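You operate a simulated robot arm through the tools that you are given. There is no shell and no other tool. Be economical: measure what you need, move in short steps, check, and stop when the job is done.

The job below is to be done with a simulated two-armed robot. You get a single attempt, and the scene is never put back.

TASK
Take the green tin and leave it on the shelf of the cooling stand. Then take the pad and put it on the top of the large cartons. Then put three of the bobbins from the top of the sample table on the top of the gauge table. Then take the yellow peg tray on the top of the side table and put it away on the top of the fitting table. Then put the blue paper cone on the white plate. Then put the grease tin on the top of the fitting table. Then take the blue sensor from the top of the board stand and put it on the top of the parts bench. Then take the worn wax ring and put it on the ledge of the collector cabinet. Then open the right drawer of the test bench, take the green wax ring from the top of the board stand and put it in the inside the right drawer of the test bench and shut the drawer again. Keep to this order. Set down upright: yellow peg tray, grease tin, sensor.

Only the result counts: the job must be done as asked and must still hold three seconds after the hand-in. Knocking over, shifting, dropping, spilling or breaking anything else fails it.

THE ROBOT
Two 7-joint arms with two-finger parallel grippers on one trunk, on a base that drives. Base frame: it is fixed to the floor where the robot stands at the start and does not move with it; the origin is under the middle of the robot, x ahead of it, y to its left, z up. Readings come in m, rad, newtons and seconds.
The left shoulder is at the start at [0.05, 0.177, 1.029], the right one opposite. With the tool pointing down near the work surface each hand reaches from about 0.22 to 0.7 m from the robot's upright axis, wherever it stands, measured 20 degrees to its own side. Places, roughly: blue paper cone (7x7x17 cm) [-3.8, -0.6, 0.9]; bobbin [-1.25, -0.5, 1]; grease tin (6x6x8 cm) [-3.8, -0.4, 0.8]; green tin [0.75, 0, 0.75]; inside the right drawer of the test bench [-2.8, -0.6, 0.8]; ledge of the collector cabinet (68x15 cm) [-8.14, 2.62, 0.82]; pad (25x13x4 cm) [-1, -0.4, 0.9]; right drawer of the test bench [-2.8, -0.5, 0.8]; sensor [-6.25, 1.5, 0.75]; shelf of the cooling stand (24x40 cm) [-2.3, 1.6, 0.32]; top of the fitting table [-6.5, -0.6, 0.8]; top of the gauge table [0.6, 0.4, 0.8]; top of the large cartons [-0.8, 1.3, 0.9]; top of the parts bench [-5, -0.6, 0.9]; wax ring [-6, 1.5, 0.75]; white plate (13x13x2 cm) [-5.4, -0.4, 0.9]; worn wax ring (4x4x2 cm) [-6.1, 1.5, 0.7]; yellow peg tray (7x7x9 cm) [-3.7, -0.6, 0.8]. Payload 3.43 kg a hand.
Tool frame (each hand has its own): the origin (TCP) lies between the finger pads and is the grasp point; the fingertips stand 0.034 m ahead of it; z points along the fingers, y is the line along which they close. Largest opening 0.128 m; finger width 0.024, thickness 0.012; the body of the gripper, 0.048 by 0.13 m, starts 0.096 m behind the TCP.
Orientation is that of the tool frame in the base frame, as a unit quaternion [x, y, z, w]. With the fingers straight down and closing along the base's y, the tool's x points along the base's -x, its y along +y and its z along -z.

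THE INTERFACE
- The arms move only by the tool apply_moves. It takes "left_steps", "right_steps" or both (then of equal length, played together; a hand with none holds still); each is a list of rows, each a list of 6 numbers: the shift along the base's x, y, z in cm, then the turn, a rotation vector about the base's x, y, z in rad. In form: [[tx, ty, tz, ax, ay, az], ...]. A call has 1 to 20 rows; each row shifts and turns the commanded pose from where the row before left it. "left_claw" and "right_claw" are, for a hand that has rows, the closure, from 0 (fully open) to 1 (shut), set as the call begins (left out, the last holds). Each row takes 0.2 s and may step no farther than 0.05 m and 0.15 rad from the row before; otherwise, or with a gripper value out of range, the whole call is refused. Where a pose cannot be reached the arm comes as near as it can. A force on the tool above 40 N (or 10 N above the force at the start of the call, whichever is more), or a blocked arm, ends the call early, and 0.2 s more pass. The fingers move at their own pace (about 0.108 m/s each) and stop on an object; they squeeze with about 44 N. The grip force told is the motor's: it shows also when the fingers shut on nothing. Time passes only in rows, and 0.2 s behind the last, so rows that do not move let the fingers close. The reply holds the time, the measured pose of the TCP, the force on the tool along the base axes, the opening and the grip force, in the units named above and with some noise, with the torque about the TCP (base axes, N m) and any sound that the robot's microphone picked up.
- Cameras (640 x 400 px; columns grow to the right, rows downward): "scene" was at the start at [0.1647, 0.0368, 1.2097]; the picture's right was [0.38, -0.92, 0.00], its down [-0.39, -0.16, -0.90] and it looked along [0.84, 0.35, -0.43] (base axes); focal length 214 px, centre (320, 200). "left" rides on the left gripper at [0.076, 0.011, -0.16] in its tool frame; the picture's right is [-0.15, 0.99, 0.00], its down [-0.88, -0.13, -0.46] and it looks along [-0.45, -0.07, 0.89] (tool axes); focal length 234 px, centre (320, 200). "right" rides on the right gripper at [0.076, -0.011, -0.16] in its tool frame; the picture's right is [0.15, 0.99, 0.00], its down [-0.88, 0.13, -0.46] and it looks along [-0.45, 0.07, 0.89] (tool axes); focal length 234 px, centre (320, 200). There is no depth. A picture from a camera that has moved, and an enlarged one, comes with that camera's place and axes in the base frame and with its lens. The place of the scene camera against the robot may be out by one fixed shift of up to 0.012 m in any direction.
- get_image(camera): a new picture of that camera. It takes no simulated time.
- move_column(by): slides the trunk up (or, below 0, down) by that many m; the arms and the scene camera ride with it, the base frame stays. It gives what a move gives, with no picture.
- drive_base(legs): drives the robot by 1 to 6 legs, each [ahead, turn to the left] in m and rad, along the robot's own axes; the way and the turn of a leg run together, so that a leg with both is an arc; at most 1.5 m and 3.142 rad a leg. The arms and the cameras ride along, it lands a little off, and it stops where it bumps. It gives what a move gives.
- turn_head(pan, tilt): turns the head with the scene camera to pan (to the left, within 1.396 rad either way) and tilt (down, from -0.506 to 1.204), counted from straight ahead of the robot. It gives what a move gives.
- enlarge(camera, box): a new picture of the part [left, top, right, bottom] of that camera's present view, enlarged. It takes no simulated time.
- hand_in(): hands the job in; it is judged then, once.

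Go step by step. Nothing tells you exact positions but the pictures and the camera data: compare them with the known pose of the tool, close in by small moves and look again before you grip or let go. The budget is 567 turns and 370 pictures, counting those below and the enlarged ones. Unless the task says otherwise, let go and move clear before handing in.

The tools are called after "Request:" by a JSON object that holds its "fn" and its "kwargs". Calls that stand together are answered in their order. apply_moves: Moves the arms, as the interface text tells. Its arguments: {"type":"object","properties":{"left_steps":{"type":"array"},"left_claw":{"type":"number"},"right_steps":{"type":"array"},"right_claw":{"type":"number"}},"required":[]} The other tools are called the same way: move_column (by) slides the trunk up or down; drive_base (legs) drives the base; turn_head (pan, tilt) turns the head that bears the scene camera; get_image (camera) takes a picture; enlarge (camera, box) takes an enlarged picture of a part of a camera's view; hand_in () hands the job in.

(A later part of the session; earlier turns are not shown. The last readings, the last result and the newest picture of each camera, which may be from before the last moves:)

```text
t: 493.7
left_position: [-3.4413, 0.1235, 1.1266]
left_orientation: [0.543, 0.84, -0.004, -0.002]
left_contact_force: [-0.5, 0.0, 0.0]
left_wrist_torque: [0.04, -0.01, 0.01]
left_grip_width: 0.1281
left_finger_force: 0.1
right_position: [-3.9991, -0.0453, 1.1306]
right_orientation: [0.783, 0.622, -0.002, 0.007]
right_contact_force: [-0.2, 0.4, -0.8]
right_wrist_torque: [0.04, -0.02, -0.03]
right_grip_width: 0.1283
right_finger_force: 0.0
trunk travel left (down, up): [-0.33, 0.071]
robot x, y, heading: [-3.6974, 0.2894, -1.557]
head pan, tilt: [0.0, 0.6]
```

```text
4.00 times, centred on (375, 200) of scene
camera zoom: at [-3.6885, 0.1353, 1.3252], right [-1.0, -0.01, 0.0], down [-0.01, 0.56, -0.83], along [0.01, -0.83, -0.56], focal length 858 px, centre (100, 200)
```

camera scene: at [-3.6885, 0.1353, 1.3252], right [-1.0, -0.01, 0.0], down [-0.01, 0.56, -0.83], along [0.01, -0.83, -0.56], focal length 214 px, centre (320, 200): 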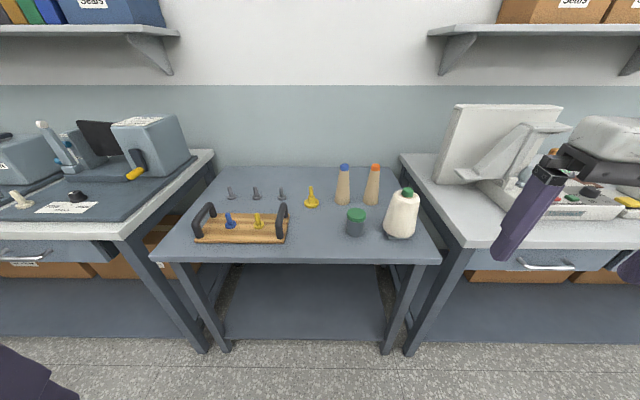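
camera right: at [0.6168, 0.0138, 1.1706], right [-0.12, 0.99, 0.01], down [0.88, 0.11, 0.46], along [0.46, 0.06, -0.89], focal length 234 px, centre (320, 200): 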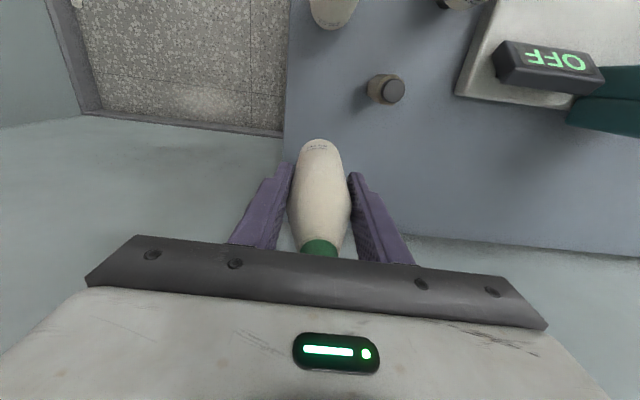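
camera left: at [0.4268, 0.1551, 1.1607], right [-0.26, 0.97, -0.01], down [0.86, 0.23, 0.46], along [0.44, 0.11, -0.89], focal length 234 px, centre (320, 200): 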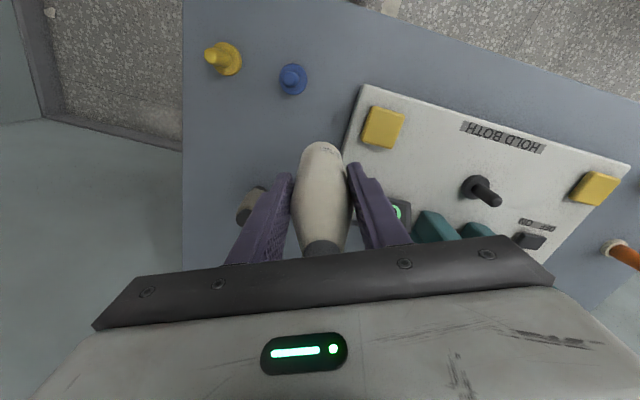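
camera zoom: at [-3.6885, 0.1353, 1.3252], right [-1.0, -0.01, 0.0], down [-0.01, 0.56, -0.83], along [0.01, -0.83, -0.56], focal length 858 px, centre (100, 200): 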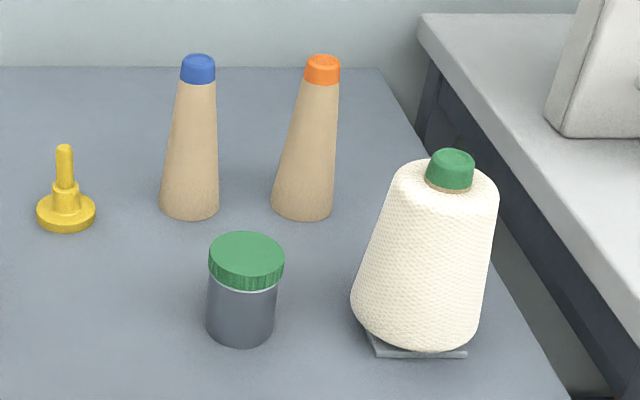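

The yellow peg tray (disc with peg) is at about (−3.643, −0.614), the blue-tipped cone at (−3.776, −0.633), the grease tin at (−3.806, −0.434), table z≈0.80. I'll position for the right hand to take the tray.

Request:
{"fn": "drive_base", "kwargs": {"legs": [[0, 0.516], [0.36, 0], [0, -0.53]]}}

Request:
{"fn": "apply_moves", "kwargs": {"right_steps": [[3, -2, -2, 0, 0, 0], [3, -2, -2, 0, 0, 0], [3, -3, -1, 0, 0, 0], [3, -3, 0, 0, 0, 0], [2.5, -3, 0, 0, 0, 0], [2, -3, 0, 0, 0, 0], [0, 0, 0, 0, 0, 0]], "right_claw": 0.5}}

Request:
{"fn": "get_image", "kwargs": {"camera": "right"}}

Request:
{"fn": "get_image", "kwargs": {"camera": "scene"}}

```text
t: 498.9
left_position: [-3.265, -0.1932, 1.1269]
left_orientation: [0.55, 0.835, -0.005, -0.003]
left_contact_force: [-0.4, 0.5, -0.7]
left_wrist_torque: [0.02, -0.03, 0.0]
left_grip_width: 0.1279
left_finger_force: 0.1
right_position: [-3.8254, -0.3518, 1.1303]
right_orientation: [0.787, 0.616, -0.001, 0.007]
right_contact_force: [0.2, -0.6, 0.7]
right_wrist_torque: [-0.01, -0.01, 0.02]
right_grip_width: 0.1282
right_finger_force: 0.0
trunk travel left (down, up): [-0.33, 0.071]
robot x, y, heading: [-3.5212, -0.0238, -1.572]
head pan, tilt: [0.0, 0.6]
```

```text
t: 500.5
left_position: [-3.2647, -0.1918, 1.1253]
left_orientation: [0.55, 0.835, -0.005, -0.003]
left_contact_force: [0.6, -0.1, -1.1]
left_wrist_torque: [0.01, 0.02, -0.02]
left_grip_width: 0.1282
left_finger_force: 0.0
right_position: [-3.6795, -0.4992, 1.0767]
right_orientation: [0.788, 0.616, 0.0, 0.007]
right_contact_force: [0.5, -0.1, -0.3]
right_wrist_torque: [0.03, -0.01, 0.02]
right_grip_width: 0.064
right_finger_force: 0.0
right hand out of reach, approached as far as the arm can: row 6
trunk travel left (down, up): [-0.33, 0.071]
robot x, y, heading: [-3.5264, -0.0213, -1.575]
head pan, tilt: [0.0, 0.6]
```

```text
164 pictures are left
camera right: at [-3.6743, -0.4196, 1.2352], right [1.0, -0.1, 0.01], down [-0.09, -0.88, 0.47], along [-0.04, -0.47, -0.88], focal length 234 px, centre (320, 200)
```

right: 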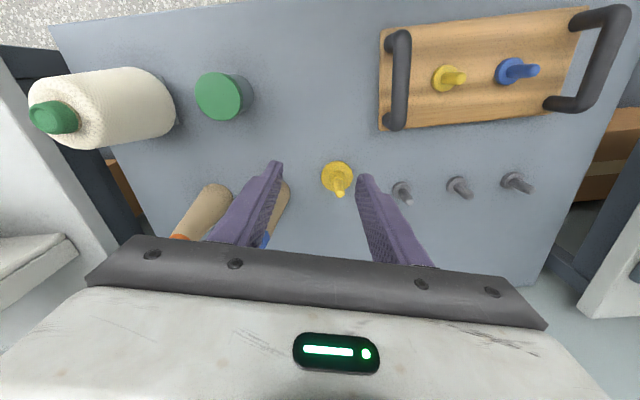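

```text
163 pictures are left
camera scene: at [-3.5124, -0.1764, 1.3251], right [-1.0, 0.0, 0.0], down [0.0, 0.57, -0.82], along [0.0, -0.82, -0.57], focal length 214 px, centre (320, 200)
```

scene: 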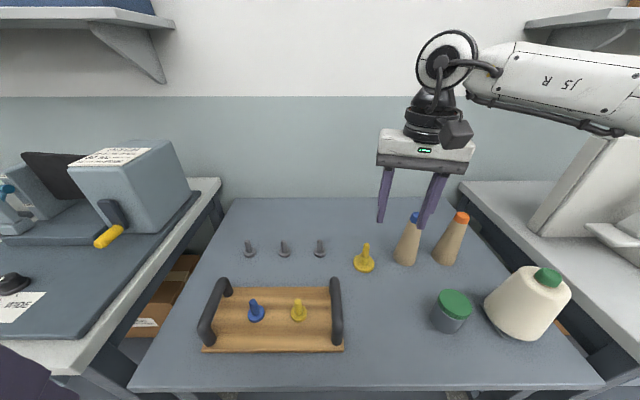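

Request:
{"fn": "apply_moves", "kwargs": {"right_steps": [[0.5, -2, -3, 0, 0, 0], [0.5, -2, -3, 0, 0, 0], [0.5, -2.5, -2, 0, 0, 0], [0.7, -2.5, -1, 0, 0, 0], [0, 0, 0, 0, 0, 0]]}}

Request:
{"fn": "get_image", "kwargs": {"camera": "right"}}

Request:
{"fn": "enlarge", "kwargs": {"camera": "scene", "box": [320, 140, 500, 300]}}

```text
t: 501.7
left_position: [-3.265, -0.1921, 1.1255]
left_orientation: [0.55, 0.835, -0.005, -0.003]
left_contact_force: [0.2, 1.0, -0.2]
left_wrist_torque: [0.0, 0.0, 0.01]
left_grip_width: 0.1279
left_finger_force: 0.0
right_position: [-3.7115, -0.5363, 0.9914]
right_orientation: [0.788, 0.616, -0.001, 0.008]
right_contact_force: [0.5, 0.0, 0.5]
right_wrist_torque: [0.01, 0.0, 0.01]
right_grip_width: 0.064
right_finger_force: 0.1
right hand out of reach, approached as far as the arm can: row 1, 2, 3, 4
trunk travel left (down, up): [-0.33, 0.071]
robot x, y, heading: [-3.519, -0.0194, -1.572]
head pan, tilt: [0.0, 0.6]
```

```text
162 pictures are left
camera right: at [-3.7059, -0.4578, 1.1492], right [1.0, -0.1, 0.01], down [-0.09, -0.88, 0.47], along [-0.04, -0.47, -0.88], focal length 234 px, centre (320, 200)
```

right: 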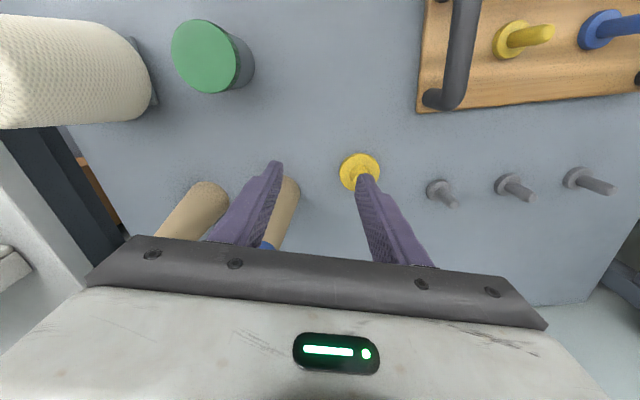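

```text
2.50 times, centred on (410, 220) of scene
camera zoom: at [-3.5124, -0.1759, 1.3252], right [-1.0, 0.0, 0.0], down [0.0, 0.56, -0.83], along [0.0, -0.83, -0.56], focal length 536 px, centre (95, 150)
```

zoom: 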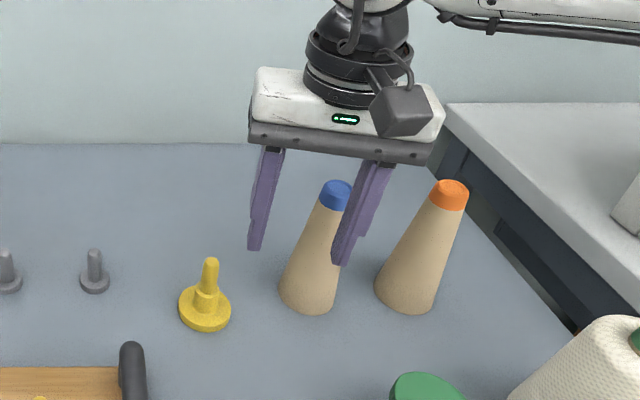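

The arm hits a joint limit here. I'll try turning the wrist back toward its neutral yaw and extend again, a bit higher.

Request:
{"fn": "apply_moves", "kwargs": {"right_steps": [[0.5, 1, 1, 0, 0, 0.12], [0.5, 1, 1, 0, 0, 0.12], [1.5, -1, 0, 0, 0, 0], [1.5, -2, 0, 0, 0, 0], [1, -2, 0, 0, 0, 0], [0.5, -2, 0, 0, 0, 0], [0, 0, 0, 0, 0, 0]]}}

```text
t: 503.3
left_position: [-3.2653, -0.1925, 1.1254]
left_orientation: [0.55, 0.835, -0.004, -0.002]
left_contact_force: [0.8, 0.2, -0.6]
left_wrist_torque: [0.01, 0.01, 0.0]
left_grip_width: 0.1281
left_finger_force: 0.1
right_position: [-3.7088, -0.5357, 1.0139]
right_orientation: [0.708, 0.706, -0.001, 0.007]
right_contact_force: [0.1, 0.3, -0.1]
right_wrist_torque: [-0.01, 0.03, -0.03]
right_grip_width: 0.0638
right_finger_force: 0.1
right hand out of reach, approached as far as the arm can: row 3, 4, 5, 6
trunk travel left (down, up): [-0.33, 0.071]
robot x, y, heading: [-3.5212, -0.0184, -1.577]
head pan, tilt: [0.0, 0.6]
```

Same limit. The right arm reaches farther when the target lies outward of its shoulder, so I'll shift the base 0.14 m to the left (+x).

Request:
{"fn": "apply_moves", "kwargs": {"right_steps": [[0, 2, 3, 0, 0, 0], [0, 2, 3, 0, 0, 0]]}}

Request:
{"fn": "drive_base", "kwargs": {"legs": [[0, -0.235], [-0.3, 0], [0, 0.47], [0.3, 0], [0, -0.23]]}}

Request:
{"fn": "apply_moves", "kwargs": {"right_steps": [[-3, -1, -1, 0, 0, 0], [-3, -2, -1, 0, 0, 0], [-2, -2.5, -2, 0, 0, 0], [-1, -2.5, -2, 0, 0, 0], [0, -2, -2, 0, 0, 0], [0, 0, 0, 0, 0, 0]]}}

Request:
{"fn": "get_image", "kwargs": {"camera": "right"}}

```text
t: 503.9
left_position: [-3.2647, -0.1916, 1.1259]
left_orientation: [0.549, 0.836, -0.005, -0.004]
left_contact_force: [-1.1, 0.4, 0.7]
left_wrist_torque: [0.01, 0.0, 0.02]
left_grip_width: 0.1281
left_finger_force: 0.0
right_position: [-3.7086, -0.4957, 1.0732]
right_orientation: [0.709, 0.705, -0.001, 0.007]
right_contact_force: [-0.1, 0.0, -0.2]
right_wrist_torque: [-0.04, 0.0, -0.03]
right_grip_width: 0.064
right_finger_force: 0.0
trunk travel left (down, up): [-0.33, 0.071]
robot x, y, heading: [-3.5208, -0.0228, -1.578]
head pan, tilt: [0.0, 0.6]
```

```text
t: 510.6
left_position: [-3.1246, -0.1933, 1.1257]
left_orientation: [0.545, 0.839, -0.004, -0.003]
left_contact_force: [-0.3, 0.3, -0.3]
left_wrist_torque: [-0.01, -0.01, -0.02]
left_grip_width: 0.1282
left_finger_force: 0.1
right_position: [-3.5648, -0.5014, 1.0738]
right_orientation: [0.705, 0.709, -0.001, 0.007]
right_contact_force: [0.8, -0.4, -0.2]
right_wrist_torque: [-0.04, 0.01, -0.03]
right_grip_width: 0.0638
right_finger_force: 0.1
trunk travel left (down, up): [-0.33, 0.071]
robot x, y, heading: [-3.3825, -0.0222, -1.569]
head pan, tilt: [0.0, 0.6]
```

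```text
t: 512.0
left_position: [-3.126, -0.192, 1.1254]
left_orientation: [0.545, 0.838, -0.004, -0.003]
left_contact_force: [0.2, -0.5, 0.3]
left_wrist_torque: [0.0, -0.01, -0.04]
left_grip_width: 0.128
left_finger_force: 0.2
right_position: [-3.6552, -0.602, 0.9935]
right_orientation: [0.705, 0.709, -0.002, 0.007]
right_contact_force: [1.1, -0.2, -0.3]
right_wrist_torque: [-0.03, -0.02, 0.0]
right_grip_width: 0.0641
right_finger_force: 0.1
trunk travel left (down, up): [-0.33, 0.071]
robot x, y, heading: [-3.3829, -0.0217, -1.566]
head pan, tilt: [0.0, 0.6]
```

```text
160 pictures are left
camera right: at [-3.669, -0.5233, 1.1506], right [0.99, 0.15, 0.01], down [0.13, -0.87, 0.47], along [0.08, -0.46, -0.88], focal length 234 px, centre (320, 200)
```

right: 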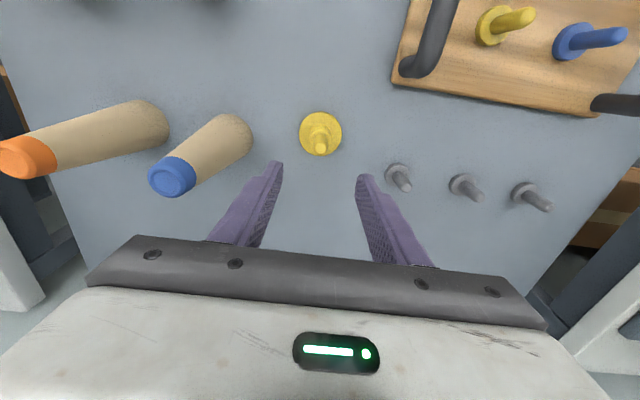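

Peg is directly below; adjust 8 mm and descend.

Request:
{"fn": "apply_moves", "kwargs": {"right_steps": [[0, 0.8, -3, 0, 0, 0], [0, 0, -4, 0, 0, 0], [0, 0, -3, 0, 0, 0], [0, 0, -2.5, 0, 0, 0], [0, 0, 0, 0, 0, 0]]}}

Request:
{"fn": "get_image", "kwargs": {"camera": "right"}}

Request:
{"fn": "enlarge", "kwargs": {"camera": "scene", "box": [360, 160, 520, 300]}}

```text
t: 513.2
left_position: [-3.1232, -0.1922, 1.1255]
left_orientation: [0.546, 0.838, -0.004, -0.003]
left_contact_force: [1.0, -0.3, 0.1]
left_wrist_torque: [-0.01, 0.0, 0.02]
left_grip_width: 0.1279
left_finger_force: 0.1
right_position: [-3.6648, -0.5692, 0.8781]
right_orientation: [0.705, 0.709, 0.0, 0.007]
right_contact_force: [-0.3, 0.1, -0.2]
right_wrist_torque: [0.02, 0.0, -0.02]
right_grip_width: 0.0639
right_finger_force: 0.1
right hand out of reach, approached as far as the arm can: row 2, 3, 4
trunk travel left (down, up): [-0.33, 0.071]
robot x, y, heading: [-3.3837, -0.0207, -1.572]
head pan, tilt: [0.0, 0.6]
```

```text
159 pictures are left
camera right: at [-3.6788, -0.4915, 1.0366], right [0.99, 0.15, 0.01], down [0.13, -0.87, 0.47], along [0.08, -0.46, -0.88], focal length 234 px, centre (320, 200)
```

right: 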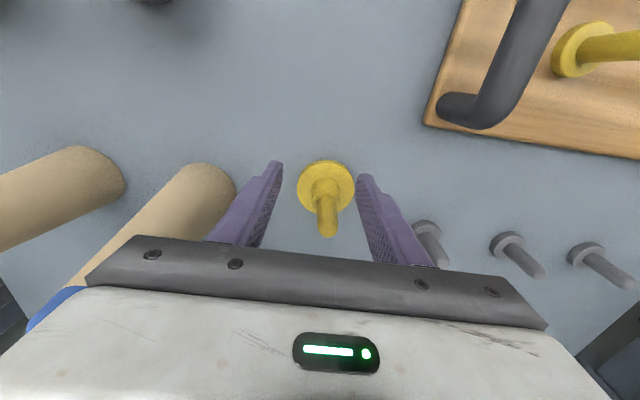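

```text
2.86 times, centred on (440, 230) of scene
camera zoom: at [-3.3713, -0.1793, 1.3252], right [-1.0, -0.01, 0.0], down [0.0, 0.56, -0.83], along [0.0, -0.83, -0.56], focal length 613 px, centre (-23, 114)
```

zoom: 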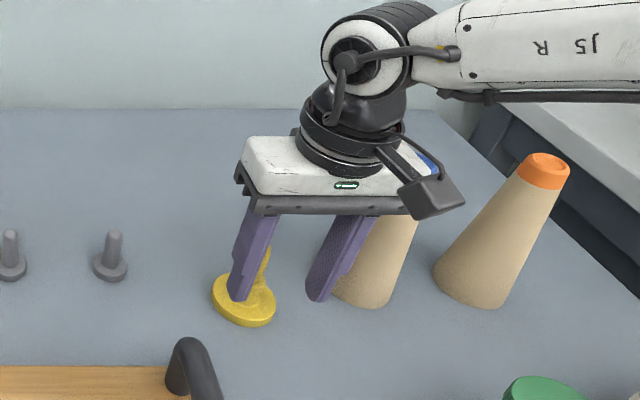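

Reach shrinks as the hand goes below the shoulder; I'll raise the arm and lower the trunk instead.

Request:
{"fn": "apply_moves", "kwargs": {"right_steps": [[0, 0, 4, 0, 0, 0], [0.5, -1, 4, 0, 0, 0], [0.5, -1.5, 2, 0, 0, 0], [0, 0, 0, 0, 0, 0]]}}

Request:
{"fn": "get_image", "kwargs": {"camera": "right"}}

```text
t: 514.2
left_position: [-3.1249, -0.1924, 1.1262]
left_orientation: [0.545, 0.838, -0.004, -0.003]
left_contact_force: [0.5, -0.5, -0.3]
left_wrist_torque: [0.0, 0.01, -0.03]
left_grip_width: 0.1281
left_finger_force: 0.1
right_position: [-3.6555, -0.5961, 0.9795]
right_orientation: [0.705, 0.709, -0.002, 0.008]
right_contact_force: [-0.6, -0.2, 0.2]
right_wrist_torque: [-0.02, 0.03, -0.02]
right_grip_width: 0.0639
right_finger_force: 0.0
trunk travel left (down, up): [-0.33, 0.071]
robot x, y, heading: [-3.3801, -0.0235, -1.569]
head pan, tilt: [0.0, 0.6]
```

```text
157 pictures are left
camera right: at [-3.6695, -0.5176, 1.1378], right [0.99, 0.15, 0.01], down [0.13, -0.87, 0.47], along [0.08, -0.46, -0.88], focal length 234 px, centre (320, 200)
```

right: 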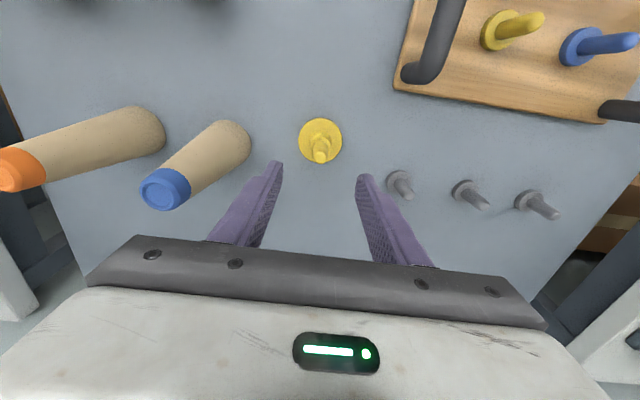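

Request:
{"fn": "move_column", "kwargs": {"by": -0.1}}

Request:
{"fn": "move_column", "kwargs": {"by": -0.018}}

Request:
{"fn": "get_image", "kwargs": {"camera": "right"}}

Request:
{"fn": "enlarge", "kwargs": {"camera": "scene", "box": [360, 130, 520, 270]}}

```text
t: 515.5
left_position: [-3.1236, -0.192, 1.0256]
left_orientation: [0.545, 0.838, -0.004, -0.003]
left_contact_force: [0.1, -0.7, -0.2]
left_wrist_torque: [0.0, -0.02, 0.01]
left_grip_width: 0.1279
left_finger_force: 0.0
right_position: [-3.6553, -0.5956, 0.879]
right_orientation: [0.706, 0.709, -0.001, 0.006]
right_contact_force: [0.9, 0.1, -0.1]
right_wrist_torque: [0.04, 0.01, 0.0]
right_grip_width: 0.0639
right_finger_force: 0.1
trunk travel left (down, up): [-0.23, 0.171]
robot x, y, heading: [-3.3824, -0.0248, -1.562]
head pan, tilt: [0.0, 0.6]
```

```text
t: 516.2
left_position: [-3.1249, -0.1931, 1.0084]
left_orientation: [0.546, 0.838, -0.004, -0.002]
left_contact_force: [-0.2, 0.3, 0.5]
left_wrist_torque: [0.01, 0.0, 0.0]
left_grip_width: 0.1278
left_finger_force: 0.0
right_position: [-3.6561, -0.5949, 0.8601]
right_orientation: [0.705, 0.709, -0.001, 0.007]
right_contact_force: [-0.6, 0.2, -0.4]
right_wrist_torque: [0.01, 0.02, -0.01]
right_grip_width: 0.0638
right_finger_force: 0.1
trunk travel left (down, up): [-0.212, 0.189]
robot x, y, heading: [-3.3826, -0.021, -1.564]
head pan, tilt: [0.0, 0.6]
```

```text
156 pictures are left
camera right: at [-3.6695, -0.5176, 1.0196], right [0.99, 0.15, 0.01], down [0.13, -0.87, 0.47], along [0.08, -0.46, -0.88], focal length 234 px, centre (320, 200)
```

right: 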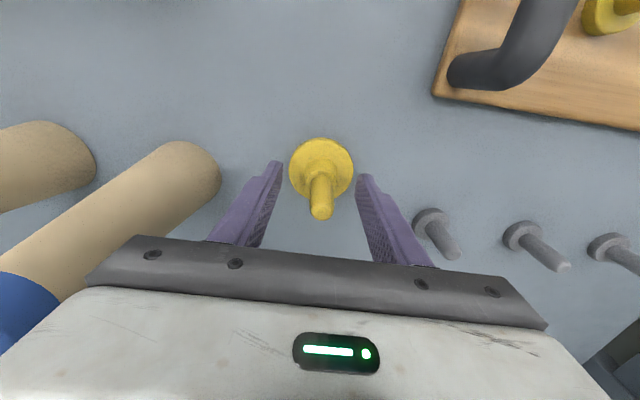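

```text
2.86 times, centred on (440, 200) of scene
camera zoom: at [-3.3713, -0.1792, 1.2072], right [-1.0, -0.01, 0.0], down [0.0, 0.56, -0.83], along [0.0, -0.83, -0.56], focal length 613 px, centre (-23, 200)
```

zoom: 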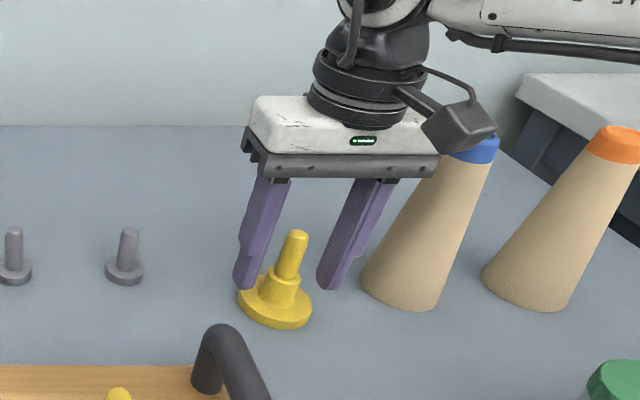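

Straddled. Close on the peg and lift.

Request:
{"fn": "apply_moves", "kwargs": {"right_steps": [[0, 0, 0, 0, 0, 0], [0, 0, 0, 0, 0, 0], [0, 0, 0, 0, 0, 0]], "right_claw": 1}}

Request:
{"fn": "move_column", "kwargs": {"by": 0.1}}

Request:
{"fn": "get_image", "kwargs": {"camera": "right"}}

Request:
{"fn": "get_image", "kwargs": {"camera": "scene"}}

```text
t: 517.0
left_position: [-3.1246, -0.1931, 1.0081]
left_orientation: [0.545, 0.839, -0.004, -0.002]
left_contact_force: [0.0, 0.4, -0.7]
left_wrist_torque: [-0.02, -0.03, 0.02]
left_grip_width: 0.1282
left_finger_force: 0.0
right_position: [-3.656, -0.5961, 0.8615]
right_orientation: [0.706, 0.709, 0.0, 0.006]
right_contact_force: [0.2, -1.1, 1.2]
right_wrist_torque: [-0.01, 0.07, 0.0]
right_grip_width: 0.0263
right_finger_force: 44.2
trunk travel left (down, up): [-0.212, 0.189]
robot x, y, heading: [-3.3826, -0.0216, -1.57]
head pan, tilt: [0.0, 0.6]
```

```text
t: 518.3
left_position: [-3.1228, -0.1936, 1.1075]
left_orientation: [0.545, 0.839, -0.003, -0.002]
left_contact_force: [0.3, 0.6, 0.1]
left_wrist_torque: [0.01, 0.03, 0.01]
left_grip_width: 0.128
left_finger_force: 0.0
right_position: [-3.6556, -0.5951, 0.9603]
right_orientation: [0.705, 0.709, -0.001, 0.007]
right_contact_force: [0.0, -0.1, -0.8]
right_wrist_torque: [0.02, -0.02, 0.05]
right_grip_width: 0.0264
right_finger_force: 44.3
trunk travel left (down, up): [-0.312, 0.089]
robot x, y, heading: [-3.38, -0.0205, -1.564]
head pan, tilt: [0.0, 0.6]
```

```text
154 pictures are left
camera right: at [-3.6695, -0.5178, 1.1193], right [0.99, 0.15, 0.01], down [0.13, -0.87, 0.47], along [0.08, -0.46, -0.88], focal length 234 px, centre (320, 200)
```

right: 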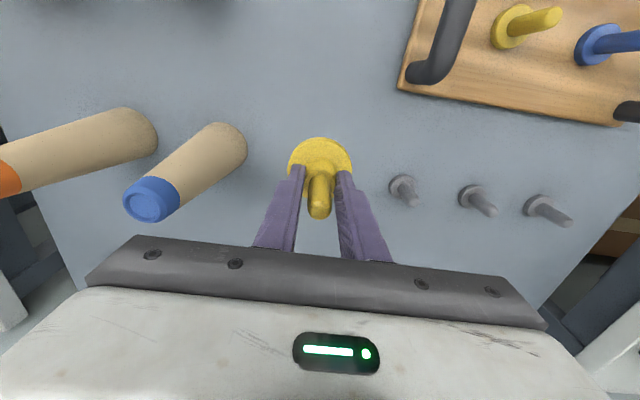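

```text
153 pictures are left
camera scene: at [-3.3713, -0.1795, 1.3072], right [-1.0, -0.01, 0.0], down [0.0, 0.57, -0.82], along [0.0, -0.82, -0.57], focal length 214 px, centre (320, 200)
```

scene: 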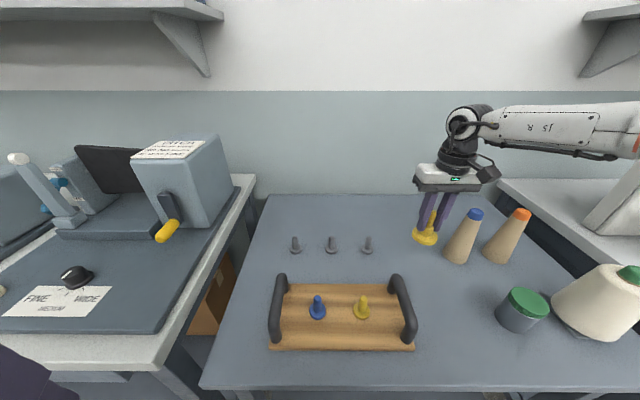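

Tray gripped by its boss. Raise more, retract, and drive to the fitting table.

Request:
{"fn": "move_column", "kwargs": {"by": 0.085}}

Request:
{"fn": "apply_moves", "kwargs": {"right_steps": [[0, 4, 0, 0, 0, 0], [0, 4, 0, 0, 0, 0], [0, 4, 0, 0, 0, 0], [0, 4, 0, 0, 0, 0], [0, 4, 0, 0, 0, 0], [0, 4, 0, 0, 0, 0]]}}

Request:
{"fn": "drive_base", "kwargs": {"legs": [[-0.38, 0], [0, -1.575], [1.5, 0], [1.4, 0]]}}

Request:
{"fn": "turn_head", "kwargs": {"pan": 0.6, "tilt": 0.4}}

Request:
{"fn": "get_image", "kwargs": {"camera": "scene"}}

Request:
{"fn": "turn_head", "kwargs": {"pan": -0.6, "tilt": 0.4}}

Request:
{"fn": "get_image", "kwargs": {"camera": "scene"}}

```text
t: 519.5
left_position: [-3.1248, -0.1928, 1.1925]
left_orientation: [0.546, 0.838, -0.005, -0.003]
left_contact_force: [-0.6, -0.2, 0.1]
left_wrist_torque: [0.0, -0.03, 0.01]
left_grip_width: 0.1278
left_finger_force: 0.0
right_position: [-3.6555, -0.5953, 1.0458]
right_orientation: [0.705, 0.709, -0.001, 0.006]
right_contact_force: [0.5, -0.1, -0.3]
right_wrist_torque: [-0.02, -0.03, -0.02]
right_grip_width: 0.0263
right_finger_force: 44.3
trunk travel left (down, up): [-0.397, 0.004]
robot x, y, heading: [-3.3858, -0.0204, -1.567]
head pan, tilt: [0.0, 0.6]
```

```text
t: 520.9
left_position: [-3.1253, -0.1921, 1.1941]
left_orientation: [0.545, 0.839, -0.005, -0.002]
left_contact_force: [-0.2, -0.1, -0.2]
left_wrist_torque: [-0.02, -0.03, 0.01]
left_grip_width: 0.128
left_finger_force: 0.1
right_position: [-3.6567, -0.3568, 1.0469]
right_orientation: [0.705, 0.709, -0.002, 0.008]
right_contact_force: [-0.1, 0.9, -0.3]
right_wrist_torque: [-0.02, -0.01, 0.0]
right_grip_width: 0.0263
right_finger_force: 44.0
trunk travel left (down, up): [-0.397, 0.004]
robot x, y, heading: [-3.3799, -0.0242, -1.561]
head pan, tilt: [0.0, 0.6]
```

```text
t: 540.8
left_position: [-6.4605, 0.1648, 1.1918]
left_orientation: [0.981, 0.194, 0.0, -0.005]
left_contact_force: [0.0, 0.4, -0.3]
left_wrist_torque: [-0.01, -0.02, 0.01]
left_grip_width: 0.1282
left_finger_force: 0.0
right_position: [-6.6109, 0.6997, 1.0466]
right_orientation: [1.0, -0.01, -0.005, 0.004]
right_contact_force: [0.4, -0.8, -0.3]
right_wrist_torque: [0.02, 0.01, 0.0]
right_grip_width: 0.0264
right_finger_force: 44.0
trunk travel left (down, up): [-0.397, 0.004]
robot x, y, heading: [-6.2821, 0.4135, 3.122]
head pan, tilt: [0.0, 0.6]
```

```text
t: 541.8
left_position: [-6.4611, 0.1648, 1.1938]
left_orientation: [0.981, 0.194, 0.0, -0.006]
left_contact_force: [0.2, 0.5, 0.4]
left_wrist_torque: [-0.02, 0.0, -0.03]
left_grip_width: 0.128
left_finger_force: 0.0
right_position: [-6.6106, 0.7023, 1.046]
right_orientation: [1.0, -0.01, -0.005, 0.004]
right_contact_force: [0.2, -0.2, -0.2]
right_wrist_torque: [-0.02, 0.01, 0.0]
right_grip_width: 0.0264
right_finger_force: 43.9
trunk travel left (down, up): [-0.397, 0.004]
robot x, y, heading: [-6.286, 0.4168, 3.12]
head pan, tilt: [0.6, 0.4]
```

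```text
152 pictures are left
camera scene: at [-6.4214, 0.3705, 1.4104], right [-0.55, 0.84, 0.0], down [0.33, 0.21, -0.92], along [-0.77, -0.5, -0.39], focal length 214 px, centre (320, 200)
```

scene: 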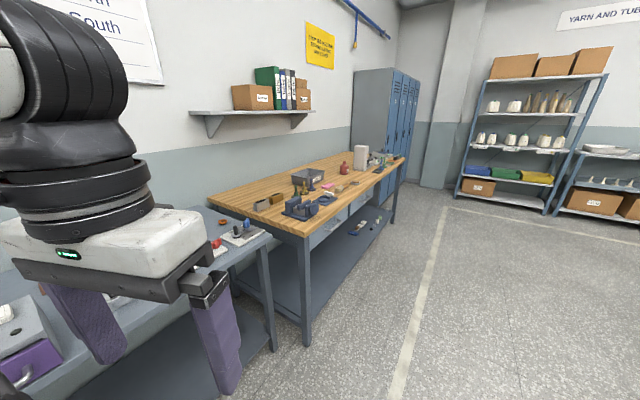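

```text
t: 543.2
left_position: [-6.4604, 0.1656, 1.1934]
left_orientation: [0.981, 0.194, -0.001, -0.004]
left_contact_force: [0.1, -0.1, 0.0]
left_wrist_torque: [0.0, 0.0, -0.01]
left_grip_width: 0.128
left_finger_force: 0.1
right_position: [-6.6114, 0.7002, 1.0463]
right_orientation: [1.0, -0.009, -0.005, 0.004]
right_contact_force: [0.2, 0.1, -1.5]
right_wrist_torque: [-0.03, 0.02, 0.0]
right_grip_width: 0.0263
right_finger_force: 44.8
trunk travel left (down, up): [-0.397, 0.004]
robot x, y, heading: [-6.2827, 0.4188, 3.122]
head pan, tilt: [-0.6, 0.4]
```

```text
151 pictures are left
camera scene: at [-6.4192, 0.475, 1.4105], right [0.58, 0.81, 0.0], down [0.32, -0.23, -0.92], along [-0.75, 0.54, -0.39], focal length 214 px, centre (320, 200)
```

scene: 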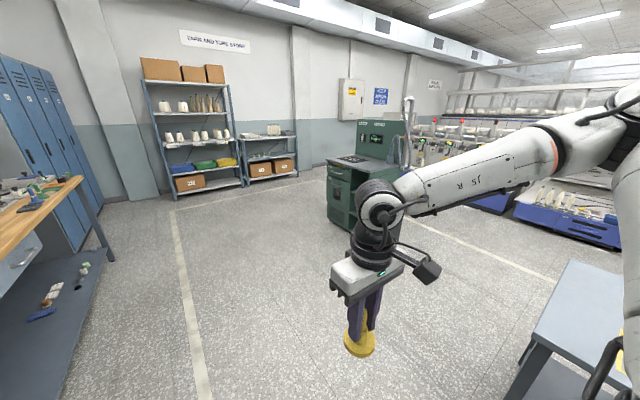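

The fitting table is on my left. I'll advance a bit and face it.

Request:
{"fn": "drive_base", "kwargs": {"legs": [[0.25, 0], [0, 1.585]]}}

Request:
{"fn": "turn_head", "kwargs": {"pan": 0.0, "tilt": 0.55}}

Request:
{"fn": "get_image", "kwargs": {"camera": "scene"}}

```text
t: 548.8
left_position: [-6.2819, 0.2452, 1.1923]
left_orientation: [0.557, 0.831, -0.004, -0.002]
left_contact_force: [0.0, -0.2, -0.4]
left_wrist_torque: [0.05, 0.0, -0.01]
left_grip_width: 0.1278
left_finger_force: 0.1
right_position: [-6.8179, 0.0973, 1.0472]
right_orientation: [0.715, 0.699, 0.0, 0.008]
right_contact_force: [0.4, -0.1, -0.4]
right_wrist_torque: [0.01, 0.0, 0.01]
right_grip_width: 0.0262
right_finger_force: 44.2
trunk travel left (down, up): [-0.397, 0.004]
robot x, y, heading: [-6.5342, 0.4195, -1.59]
head pan, tilt: [-0.6, 0.4]
```

```text
t: 549.8
left_position: [-6.2807, 0.2462, 1.1927]
left_orientation: [0.557, 0.831, -0.004, -0.003]
left_contact_force: [-0.8, 0.1, -0.1]
left_wrist_torque: [0.03, -0.02, -0.01]
left_grip_width: 0.1281
left_finger_force: 0.0
right_position: [-6.8171, 0.0964, 1.046]
right_orientation: [0.715, 0.699, -0.001, 0.006]
right_contact_force: [0.4, -0.1, -0.8]
right_wrist_torque: [-0.03, 0.02, -0.03]
right_grip_width: 0.0262
right_finger_force: 43.6
trunk travel left (down, up): [-0.397, 0.004]
robot x, y, heading: [-6.5336, 0.4206, -1.592]
head pan, tilt: [0.0, 0.55]
```

```text
150 pictures are left
camera scene: at [-6.5284, 0.265, 1.3968], right [-1.0, 0.02, 0.0], down [0.01, 0.52, -0.85], along [-0.02, -0.85, -0.52], focal length 214 px, centre (320, 200)
```

scene: 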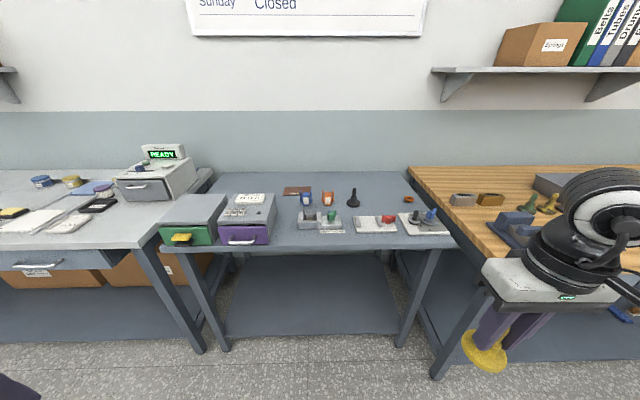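

Request:
{"fn": "enlarge", "kwargs": {"camera": "scene", "box": [160, 150, 460, 270]}}

```text
2.13 times, centred on (310, 210) of scene
camera zoom: at [-6.5284, 0.265, 1.3968], right [-1.0, 0.02, 0.0], down [0.01, 0.52, -0.85], along [-0.02, -0.85, -0.52], focal length 458 px, centre (341, 179)
```

zoom: 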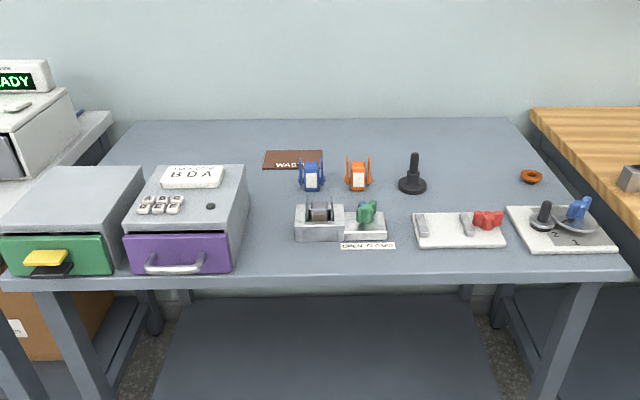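

There is free space at about (−6.85, −0.655), behind the white plates. I'll approach and set the tray there.

Request:
{"fn": "drive_base", "kwargs": {"legs": [[0, -0.075], [0.485, 0], [0, 0.095]]}}

Request:
{"fn": "apply_moves", "kwargs": {"right_steps": [[0, -4, 0, 0, 0, 0], [0, -4, 0, 0, 0, 0], [0, -4, 0, 0, 0, 0], [0, -4, 0, 0, 0, 0], [0, -4, 0, 0, 0, 0], [0, -4, -0.5, 0, 0, 0], [0, -2.5, -1, 0, 0, 0], [0, 0, 0, 0, 0, 0]]}}

Request:
{"fn": "get_image", "kwargs": {"camera": "right"}}

Request:
{"fn": "get_image", "kwargs": {"camera": "scene"}}

```text
t: 553.7
left_position: [-6.3239, -0.2281, 1.1918]
left_orientation: [0.548, 0.837, -0.004, -0.003]
left_contact_force: [-0.4, 1.0, -0.8]
left_wrist_torque: [0.0, 0.0, -0.01]
left_grip_width: 0.1281
left_finger_force: 0.1
right_position: [-6.8556, -0.3891, 1.0468]
right_orientation: [0.708, 0.706, -0.001, 0.006]
right_contact_force: [0.4, 0.0, -0.2]
right_wrist_torque: [-0.02, 0.0, 0.03]
right_grip_width: 0.0265
right_finger_force: 44.0
trunk travel left (down, up): [-0.397, 0.004]
robot x, y, heading: [-6.5832, -0.0538, -1.569]
head pan, tilt: [0.0, 0.55]
```

```text
t: 555.5
left_position: [-6.3243, -0.2267, 1.1926]
left_orientation: [0.547, 0.837, -0.004, -0.003]
left_contact_force: [0.7, -0.5, 0.4]
left_wrist_torque: [0.04, -0.01, 0.05]
left_grip_width: 0.1282
left_finger_force: 0.0
right_position: [-6.8646, -0.633, 1.0344]
right_orientation: [0.707, 0.707, -0.002, 0.008]
right_contact_force: [-0.2, 0.4, -0.5]
right_wrist_torque: [0.01, 0.03, -0.01]
right_grip_width: 0.0263
right_finger_force: 44.0
right hand out of reach, approached as far as the arm can: row 7
trunk travel left (down, up): [-0.397, 0.004]
robot x, y, heading: [-6.5792, -0.0556, -1.575]
head pan, tilt: [0.0, 0.55]
```

```text
148 pictures are left
camera right: at [-6.8788, -0.555, 1.1932], right [0.99, 0.15, 0.01], down [0.13, -0.87, 0.47], along [0.07, -0.46, -0.88], focal length 234 px, centre (320, 200)
```

right: 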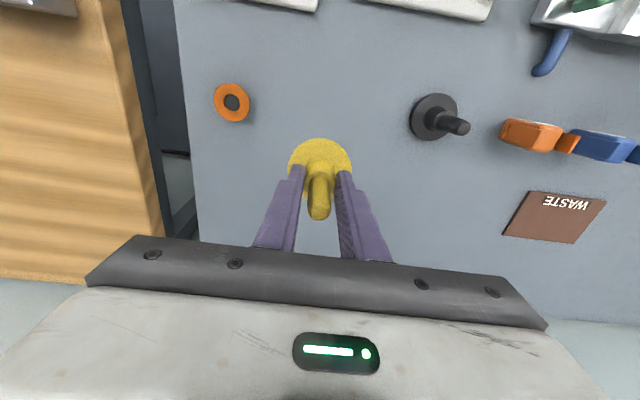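

```text
147 pictures are left
camera scene: at [-6.5713, -0.214, 1.3967], right [-1.0, 0.0, 0.0], down [0.0, 0.52, -0.85], along [0.0, -0.85, -0.52], focal length 214 px, centre (320, 200)
```

scene: 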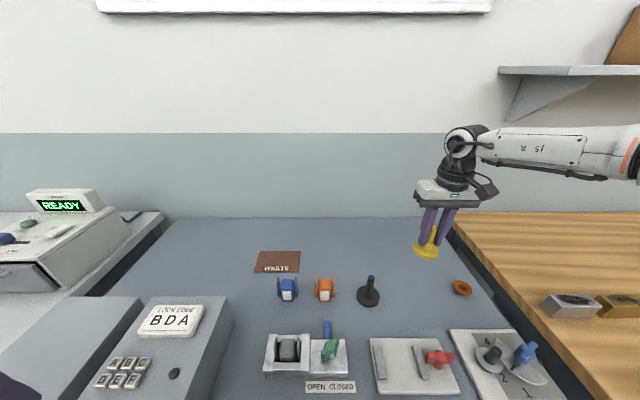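

The spot between the ring and the black stick is free. Lower with the trunk.

Request:
{"fn": "move_column", "kwargs": {"by": -0.15}}

Request:
{"fn": "get_image", "kwargs": {"camera": "right"}}

Request:
{"fn": "move_column", "kwargs": {"by": -0.014}}

Request:
{"fn": "move_column", "kwargs": {"by": -0.005}}

```text
t: 556.9
left_position: [-6.3225, -0.2257, 1.0551]
left_orientation: [0.548, 0.837, -0.003, -0.002]
left_contact_force: [0.1, -0.4, -0.3]
left_wrist_torque: [0.04, 0.03, 0.0]
left_grip_width: 0.128
left_finger_force: 0.1
right_position: [-6.8642, -0.6361, 0.9093]
right_orientation: [0.708, 0.706, -0.008, 0.017]
right_contact_force: [0.3, 4.3, 18.4]
right_wrist_torque: [0.16, 0.43, -0.1]
right_grip_width: 0.0264
right_finger_force: 44.2
trunk travel left (down, up): [-0.259, 0.142]
robot x, y, heading: [-6.5808, -0.0538, -1.572]
head pan, tilt: [0.0, 0.55]
stopped: the force on the tool passed its limit at 42 N (the readings are from after the stop); the commanded pose is now the measured one
```

```text
146 pictures are left
camera right: at [-6.8788, -0.5547, 1.0662], right [0.99, 0.14, 0.01], down [0.12, -0.86, 0.49], along [0.08, -0.48, -0.87], focal length 234 px, centre (320, 200)
```

right: 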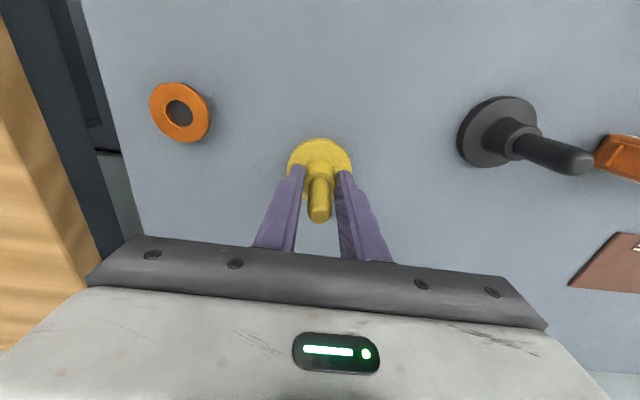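

```text
t: 557.4
left_position: [-6.3253, -0.2268, 1.0467]
left_orientation: [0.547, 0.837, -0.004, -0.002]
left_contact_force: [0.2, -0.1, -0.6]
left_wrist_torque: [-0.02, 0.02, 0.03]
left_grip_width: 0.128
left_finger_force: 0.0
right_position: [-6.8651, -0.64, 0.9083]
right_orientation: [0.709, 0.705, -0.011, 0.022]
right_contact_force: [0.8, 3.3, 13.7]
right_wrist_torque: [0.15, 0.32, -0.08]
right_grip_width: 0.0263
right_finger_force: 44.1
trunk travel left (down, up): [-0.252, 0.149]
robot x, y, heading: [-6.5815, -0.0555, -1.572]
head pan, tilt: [0.0, 0.55]
stopped: the force on the tool passed its limit at 41 N (the readings are from after the stop); the commanded pose is now the measured one
```

```text
t: 557.9
left_position: [-6.3235, -0.2248, 1.0433]
left_orientation: [0.548, 0.836, -0.006, -0.001]
left_contact_force: [0.0, -0.2, 0.4]
left_wrist_torque: [-0.02, 0.04, 0.02]
left_grip_width: 0.1281
left_finger_force: 0.2
right_position: [-6.8641, -0.639, 0.9065]
right_orientation: [0.708, 0.705, -0.016, 0.026]
right_contact_force: [-2.1, 2.2, 37.4]
right_wrist_torque: [0.3, 0.55, -0.06]
right_grip_width: 0.0265
right_finger_force: 44.4
trunk travel left (down, up): [-0.247, 0.154]
robot x, y, heading: [-6.5819, -0.0514, -1.573]
head pan, tilt: [0.0, 0.55]
```

The table here is higher (contact at TCP 0.909). I'll ease back up to relieve the load.

Request:
{"fn": "move_column", "kwargs": {"by": 0.022}}

Request:
{"fn": "get_image", "kwargs": {"camera": "right"}}

Request:
{"fn": "enlarge", "kwargs": {"camera": "scene", "box": [350, 100, 510, 240]}}

```text
t: 558.6
left_position: [-6.3239, -0.2275, 1.0634]
left_orientation: [0.547, 0.837, -0.004, -0.002]
left_contact_force: [0.6, -0.4, -0.3]
left_wrist_torque: [-0.01, 0.02, -0.02]
left_grip_width: 0.1276
left_finger_force: 0.0
right_position: [-6.8658, -0.6394, 0.9187]
right_orientation: [0.708, 0.706, -0.009, 0.018]
right_contact_force: [0.1, -0.2, -0.4]
right_wrist_torque: [0.01, 0.01, 0.01]
right_grip_width: 0.0264
right_finger_force: 43.8
trunk travel left (down, up): [-0.269, 0.132]
robot x, y, heading: [-6.5813, -0.0529, -1.574]
head pan, tilt: [0.0, 0.55]
```

```text
145 pictures are left
camera right: at [-6.8797, -0.5563, 1.0758], right [0.99, 0.14, 0.01], down [0.12, -0.86, 0.49], along [0.08, -0.48, -0.87], focal length 234 px, centre (320, 200)
```

right: 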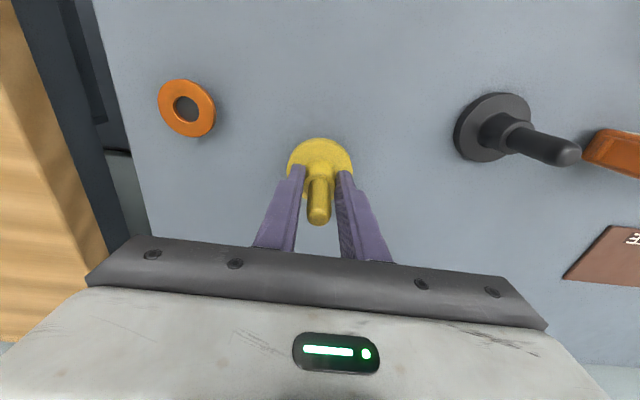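

```text
2.86 times, centred on (430, 170) of scene
camera zoom: at [-6.5715, -0.2139, 1.2681], right [-1.0, 0.0, 0.0], down [0.0, 0.52, -0.85], along [0.0, -0.85, -0.52], focal length 613 px, centre (6, 286)
```

zoom: 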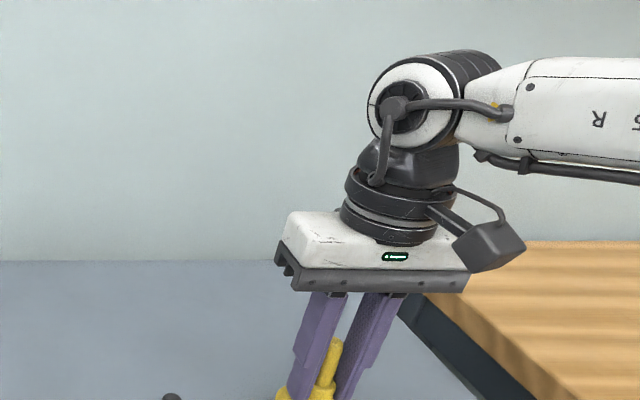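

Request:
{"fn": "apply_moves", "kwargs": {"right_steps": [[0, 0, 0, 0.024, -0.008, 0], [0, 0, 0, 0, 0, 0]]}}

Request:
{"fn": "move_column", "kwargs": {"by": -0.006}}

Request:
{"fn": "enlarge", "kwargs": {"camera": "right", "box": [240, 110, 400, 250]}}

```text
t: 559.2
left_position: [-6.3249, -0.227, 1.0646]
left_orientation: [0.548, 0.837, -0.004, -0.003]
left_contact_force: [0.5, -0.6, 0.1]
left_wrist_torque: [0.0, -0.02, 0.01]
left_grip_width: 0.1278
left_finger_force: 0.0
right_position: [-6.8656, -0.6372, 0.9224]
right_orientation: [0.709, 0.705, 0.002, 0.015]
right_contact_force: [-0.4, -0.6, -1.6]
right_wrist_torque: [0.02, 0.0, 0.02]
right_grip_width: 0.0262
right_finger_force: 43.9
trunk travel left (down, up): [-0.269, 0.132]
robot x, y, heading: [-6.5808, -0.0539, -1.572]
head pan, tilt: [0.0, 0.55]
```

```text
t: 559.7
left_position: [-6.3249, -0.2275, 1.0577]
left_orientation: [0.548, 0.837, -0.005, -0.003]
left_contact_force: [0.3, 0.2, 0.2]
left_wrist_torque: [0.0, 0.03, -0.02]
left_grip_width: 0.1281
left_finger_force: 0.1
right_position: [-6.8659, -0.6388, 0.9162]
right_orientation: [0.709, 0.705, 0.0, 0.015]
right_contact_force: [-0.2, 0.3, -1.1]
right_wrist_torque: [-0.02, -0.02, 0.02]
right_grip_width: 0.0263
right_finger_force: 43.9
trunk travel left (down, up): [-0.263, 0.138]
robot x, y, heading: [-6.5803, -0.0544, -1.573]
head pan, tilt: [0.0, 0.55]
```

```text
2.86 times, centred on (320, 180) of right
camera zoom: at [-6.8815, -0.5584, 1.0733], right [0.99, 0.14, 0.02], down [0.12, -0.87, 0.48], along [0.08, -0.47, -0.88], focal length 669 px, centre (320, 257)
```

zoom: 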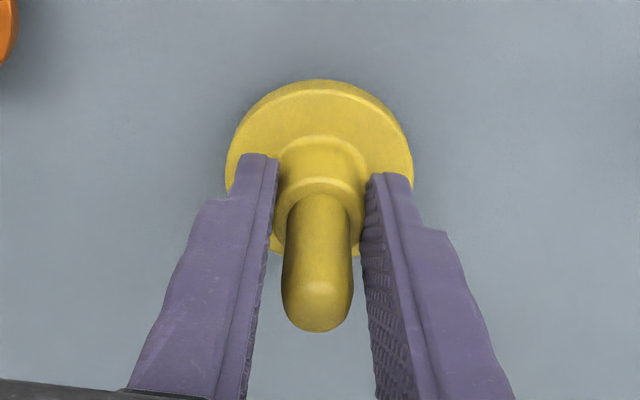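

Request:
{"fn": "move_column", "kwargs": {"by": -0.005}}

```text
t: 560.3
left_position: [-6.3246, -0.2268, 1.0537]
left_orientation: [0.548, 0.837, -0.005, -0.003]
left_contact_force: [1.0, 0.0, -0.1]
left_wrist_torque: [0.02, 0.04, 0.0]
left_grip_width: 0.1278
left_finger_force: 0.0
right_position: [-6.8654, -0.6384, 0.9093]
right_orientation: [0.708, 0.706, 0.001, 0.016]
right_contact_force: [0.1, 0.6, -0.3]
right_wrist_torque: [-0.02, 0.02, -0.04]
right_grip_width: 0.0263
right_finger_force: 43.7
trunk travel left (down, up): [-0.258, 0.143]
robot x, y, heading: [-6.5808, -0.0553, -1.576]
head pan, tilt: [0.0, 0.55]
```

Request:
{"fn": "move_column", "kwargs": {"by": -0.003}}

```text
t: 560.8
left_position: [-6.3243, -0.2268, 1.0503]
left_orientation: [0.548, 0.837, -0.005, -0.003]
left_contact_force: [0.1, 0.6, 0.3]
left_wrist_torque: [-0.01, 0.01, 0.0]
left_grip_width: 0.1278
left_finger_force: 0.0
right_position: [-6.8665, -0.6384, 0.909]
right_orientation: [0.709, 0.706, 0.001, 0.016]
right_contact_force: [0.6, 0.8, 3.9]
right_wrist_torque: [-0.09, -0.02, -0.02]
right_grip_width: 0.0263
right_finger_force: 43.5
trunk travel left (down, up): [-0.255, 0.146]
robot x, y, heading: [-6.5793, -0.0542, -1.569]
head pan, tilt: [0.0, 0.55]
```

Contact. Release and raise straight up.

Request:
{"fn": "apply_moves", "kwargs": {"right_steps": [[0, 0, 0, 0, 0, 0], [0, 0, 0, 0, 0, 0], [0, 0, 0, 0, 0, 0]], "right_claw": 0.5}}

Request:
{"fn": "move_column", "kwargs": {"by": 0.14}}

Request:
{"fn": "get_image", "kwargs": {"camera": "right"}}

Request:
{"fn": "get_image", "kwargs": {"camera": "scene"}}

```text
t: 561.6
left_position: [-6.3243, -0.227, 1.0509]
left_orientation: [0.548, 0.837, -0.004, -0.004]
left_contact_force: [-0.1, -0.2, -0.5]
left_wrist_torque: [0.03, 0.02, 0.03]
left_grip_width: 0.1282
left_finger_force: 0.1
right_position: [-6.8679, -0.6385, 0.9079]
right_orientation: [0.708, 0.706, 0.001, 0.016]
right_contact_force: [0.0, 0.7, 0.7]
right_wrist_torque: [0.03, -0.01, -0.01]
right_grip_width: 0.0638
right_finger_force: 0.0
trunk travel left (down, up): [-0.255, 0.146]
robot x, y, heading: [-6.5814, -0.0545, -1.571]
head pan, tilt: [0.0, 0.55]
```

```text
t: 563.3
left_position: [-6.3247, -0.2269, 1.1906]
left_orientation: [0.547, 0.837, -0.005, -0.003]
left_contact_force: [0.0, 0.1, -0.3]
left_wrist_torque: [0.03, -0.01, -0.04]
left_grip_width: 0.128
left_finger_force: 0.0
right_position: [-6.8652, -0.639, 1.0476]
right_orientation: [0.708, 0.706, 0.001, 0.015]
right_contact_force: [0.1, 0.2, 0.6]
right_wrist_torque: [0.02, -0.01, 0.01]
right_grip_width: 0.064
right_finger_force: 0.1
trunk travel left (down, up): [-0.395, 0.006]
robot x, y, heading: [-6.5818, -0.0539, -1.575]
head pan, tilt: [0.0, 0.55]
```

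```text
142 pictures are left
camera right: at [-6.8815, -0.5585, 1.2052], right [0.99, 0.14, 0.02], down [0.12, -0.87, 0.48], along [0.08, -0.47, -0.88], focal length 234 px, centre (320, 200)
```

right: 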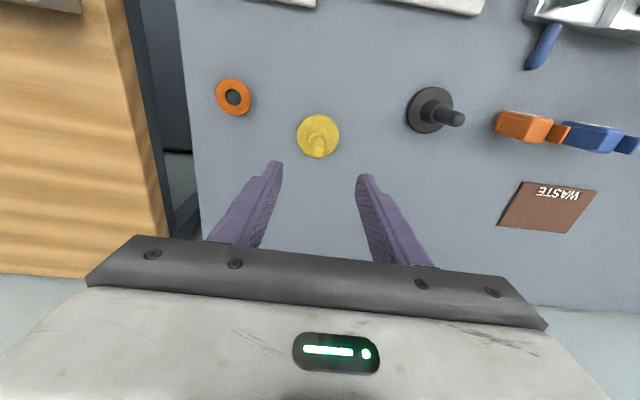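

```text
141 pictures are left
camera scene: at [-6.5715, -0.2136, 1.3943], right [-1.0, 0.0, 0.0], down [0.0, 0.52, -0.85], along [0.0, -0.85, -0.52], focal length 214 px, centre (320, 200)
```

scene: 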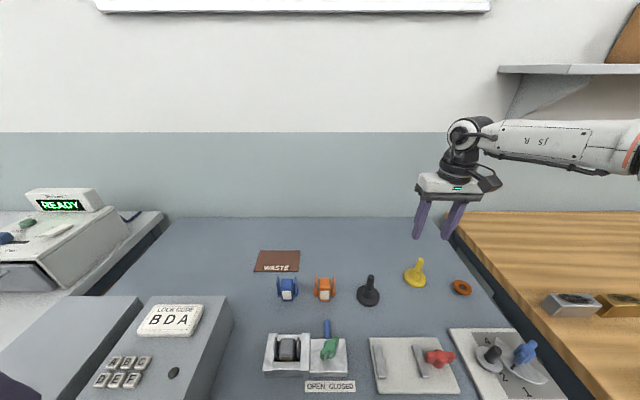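

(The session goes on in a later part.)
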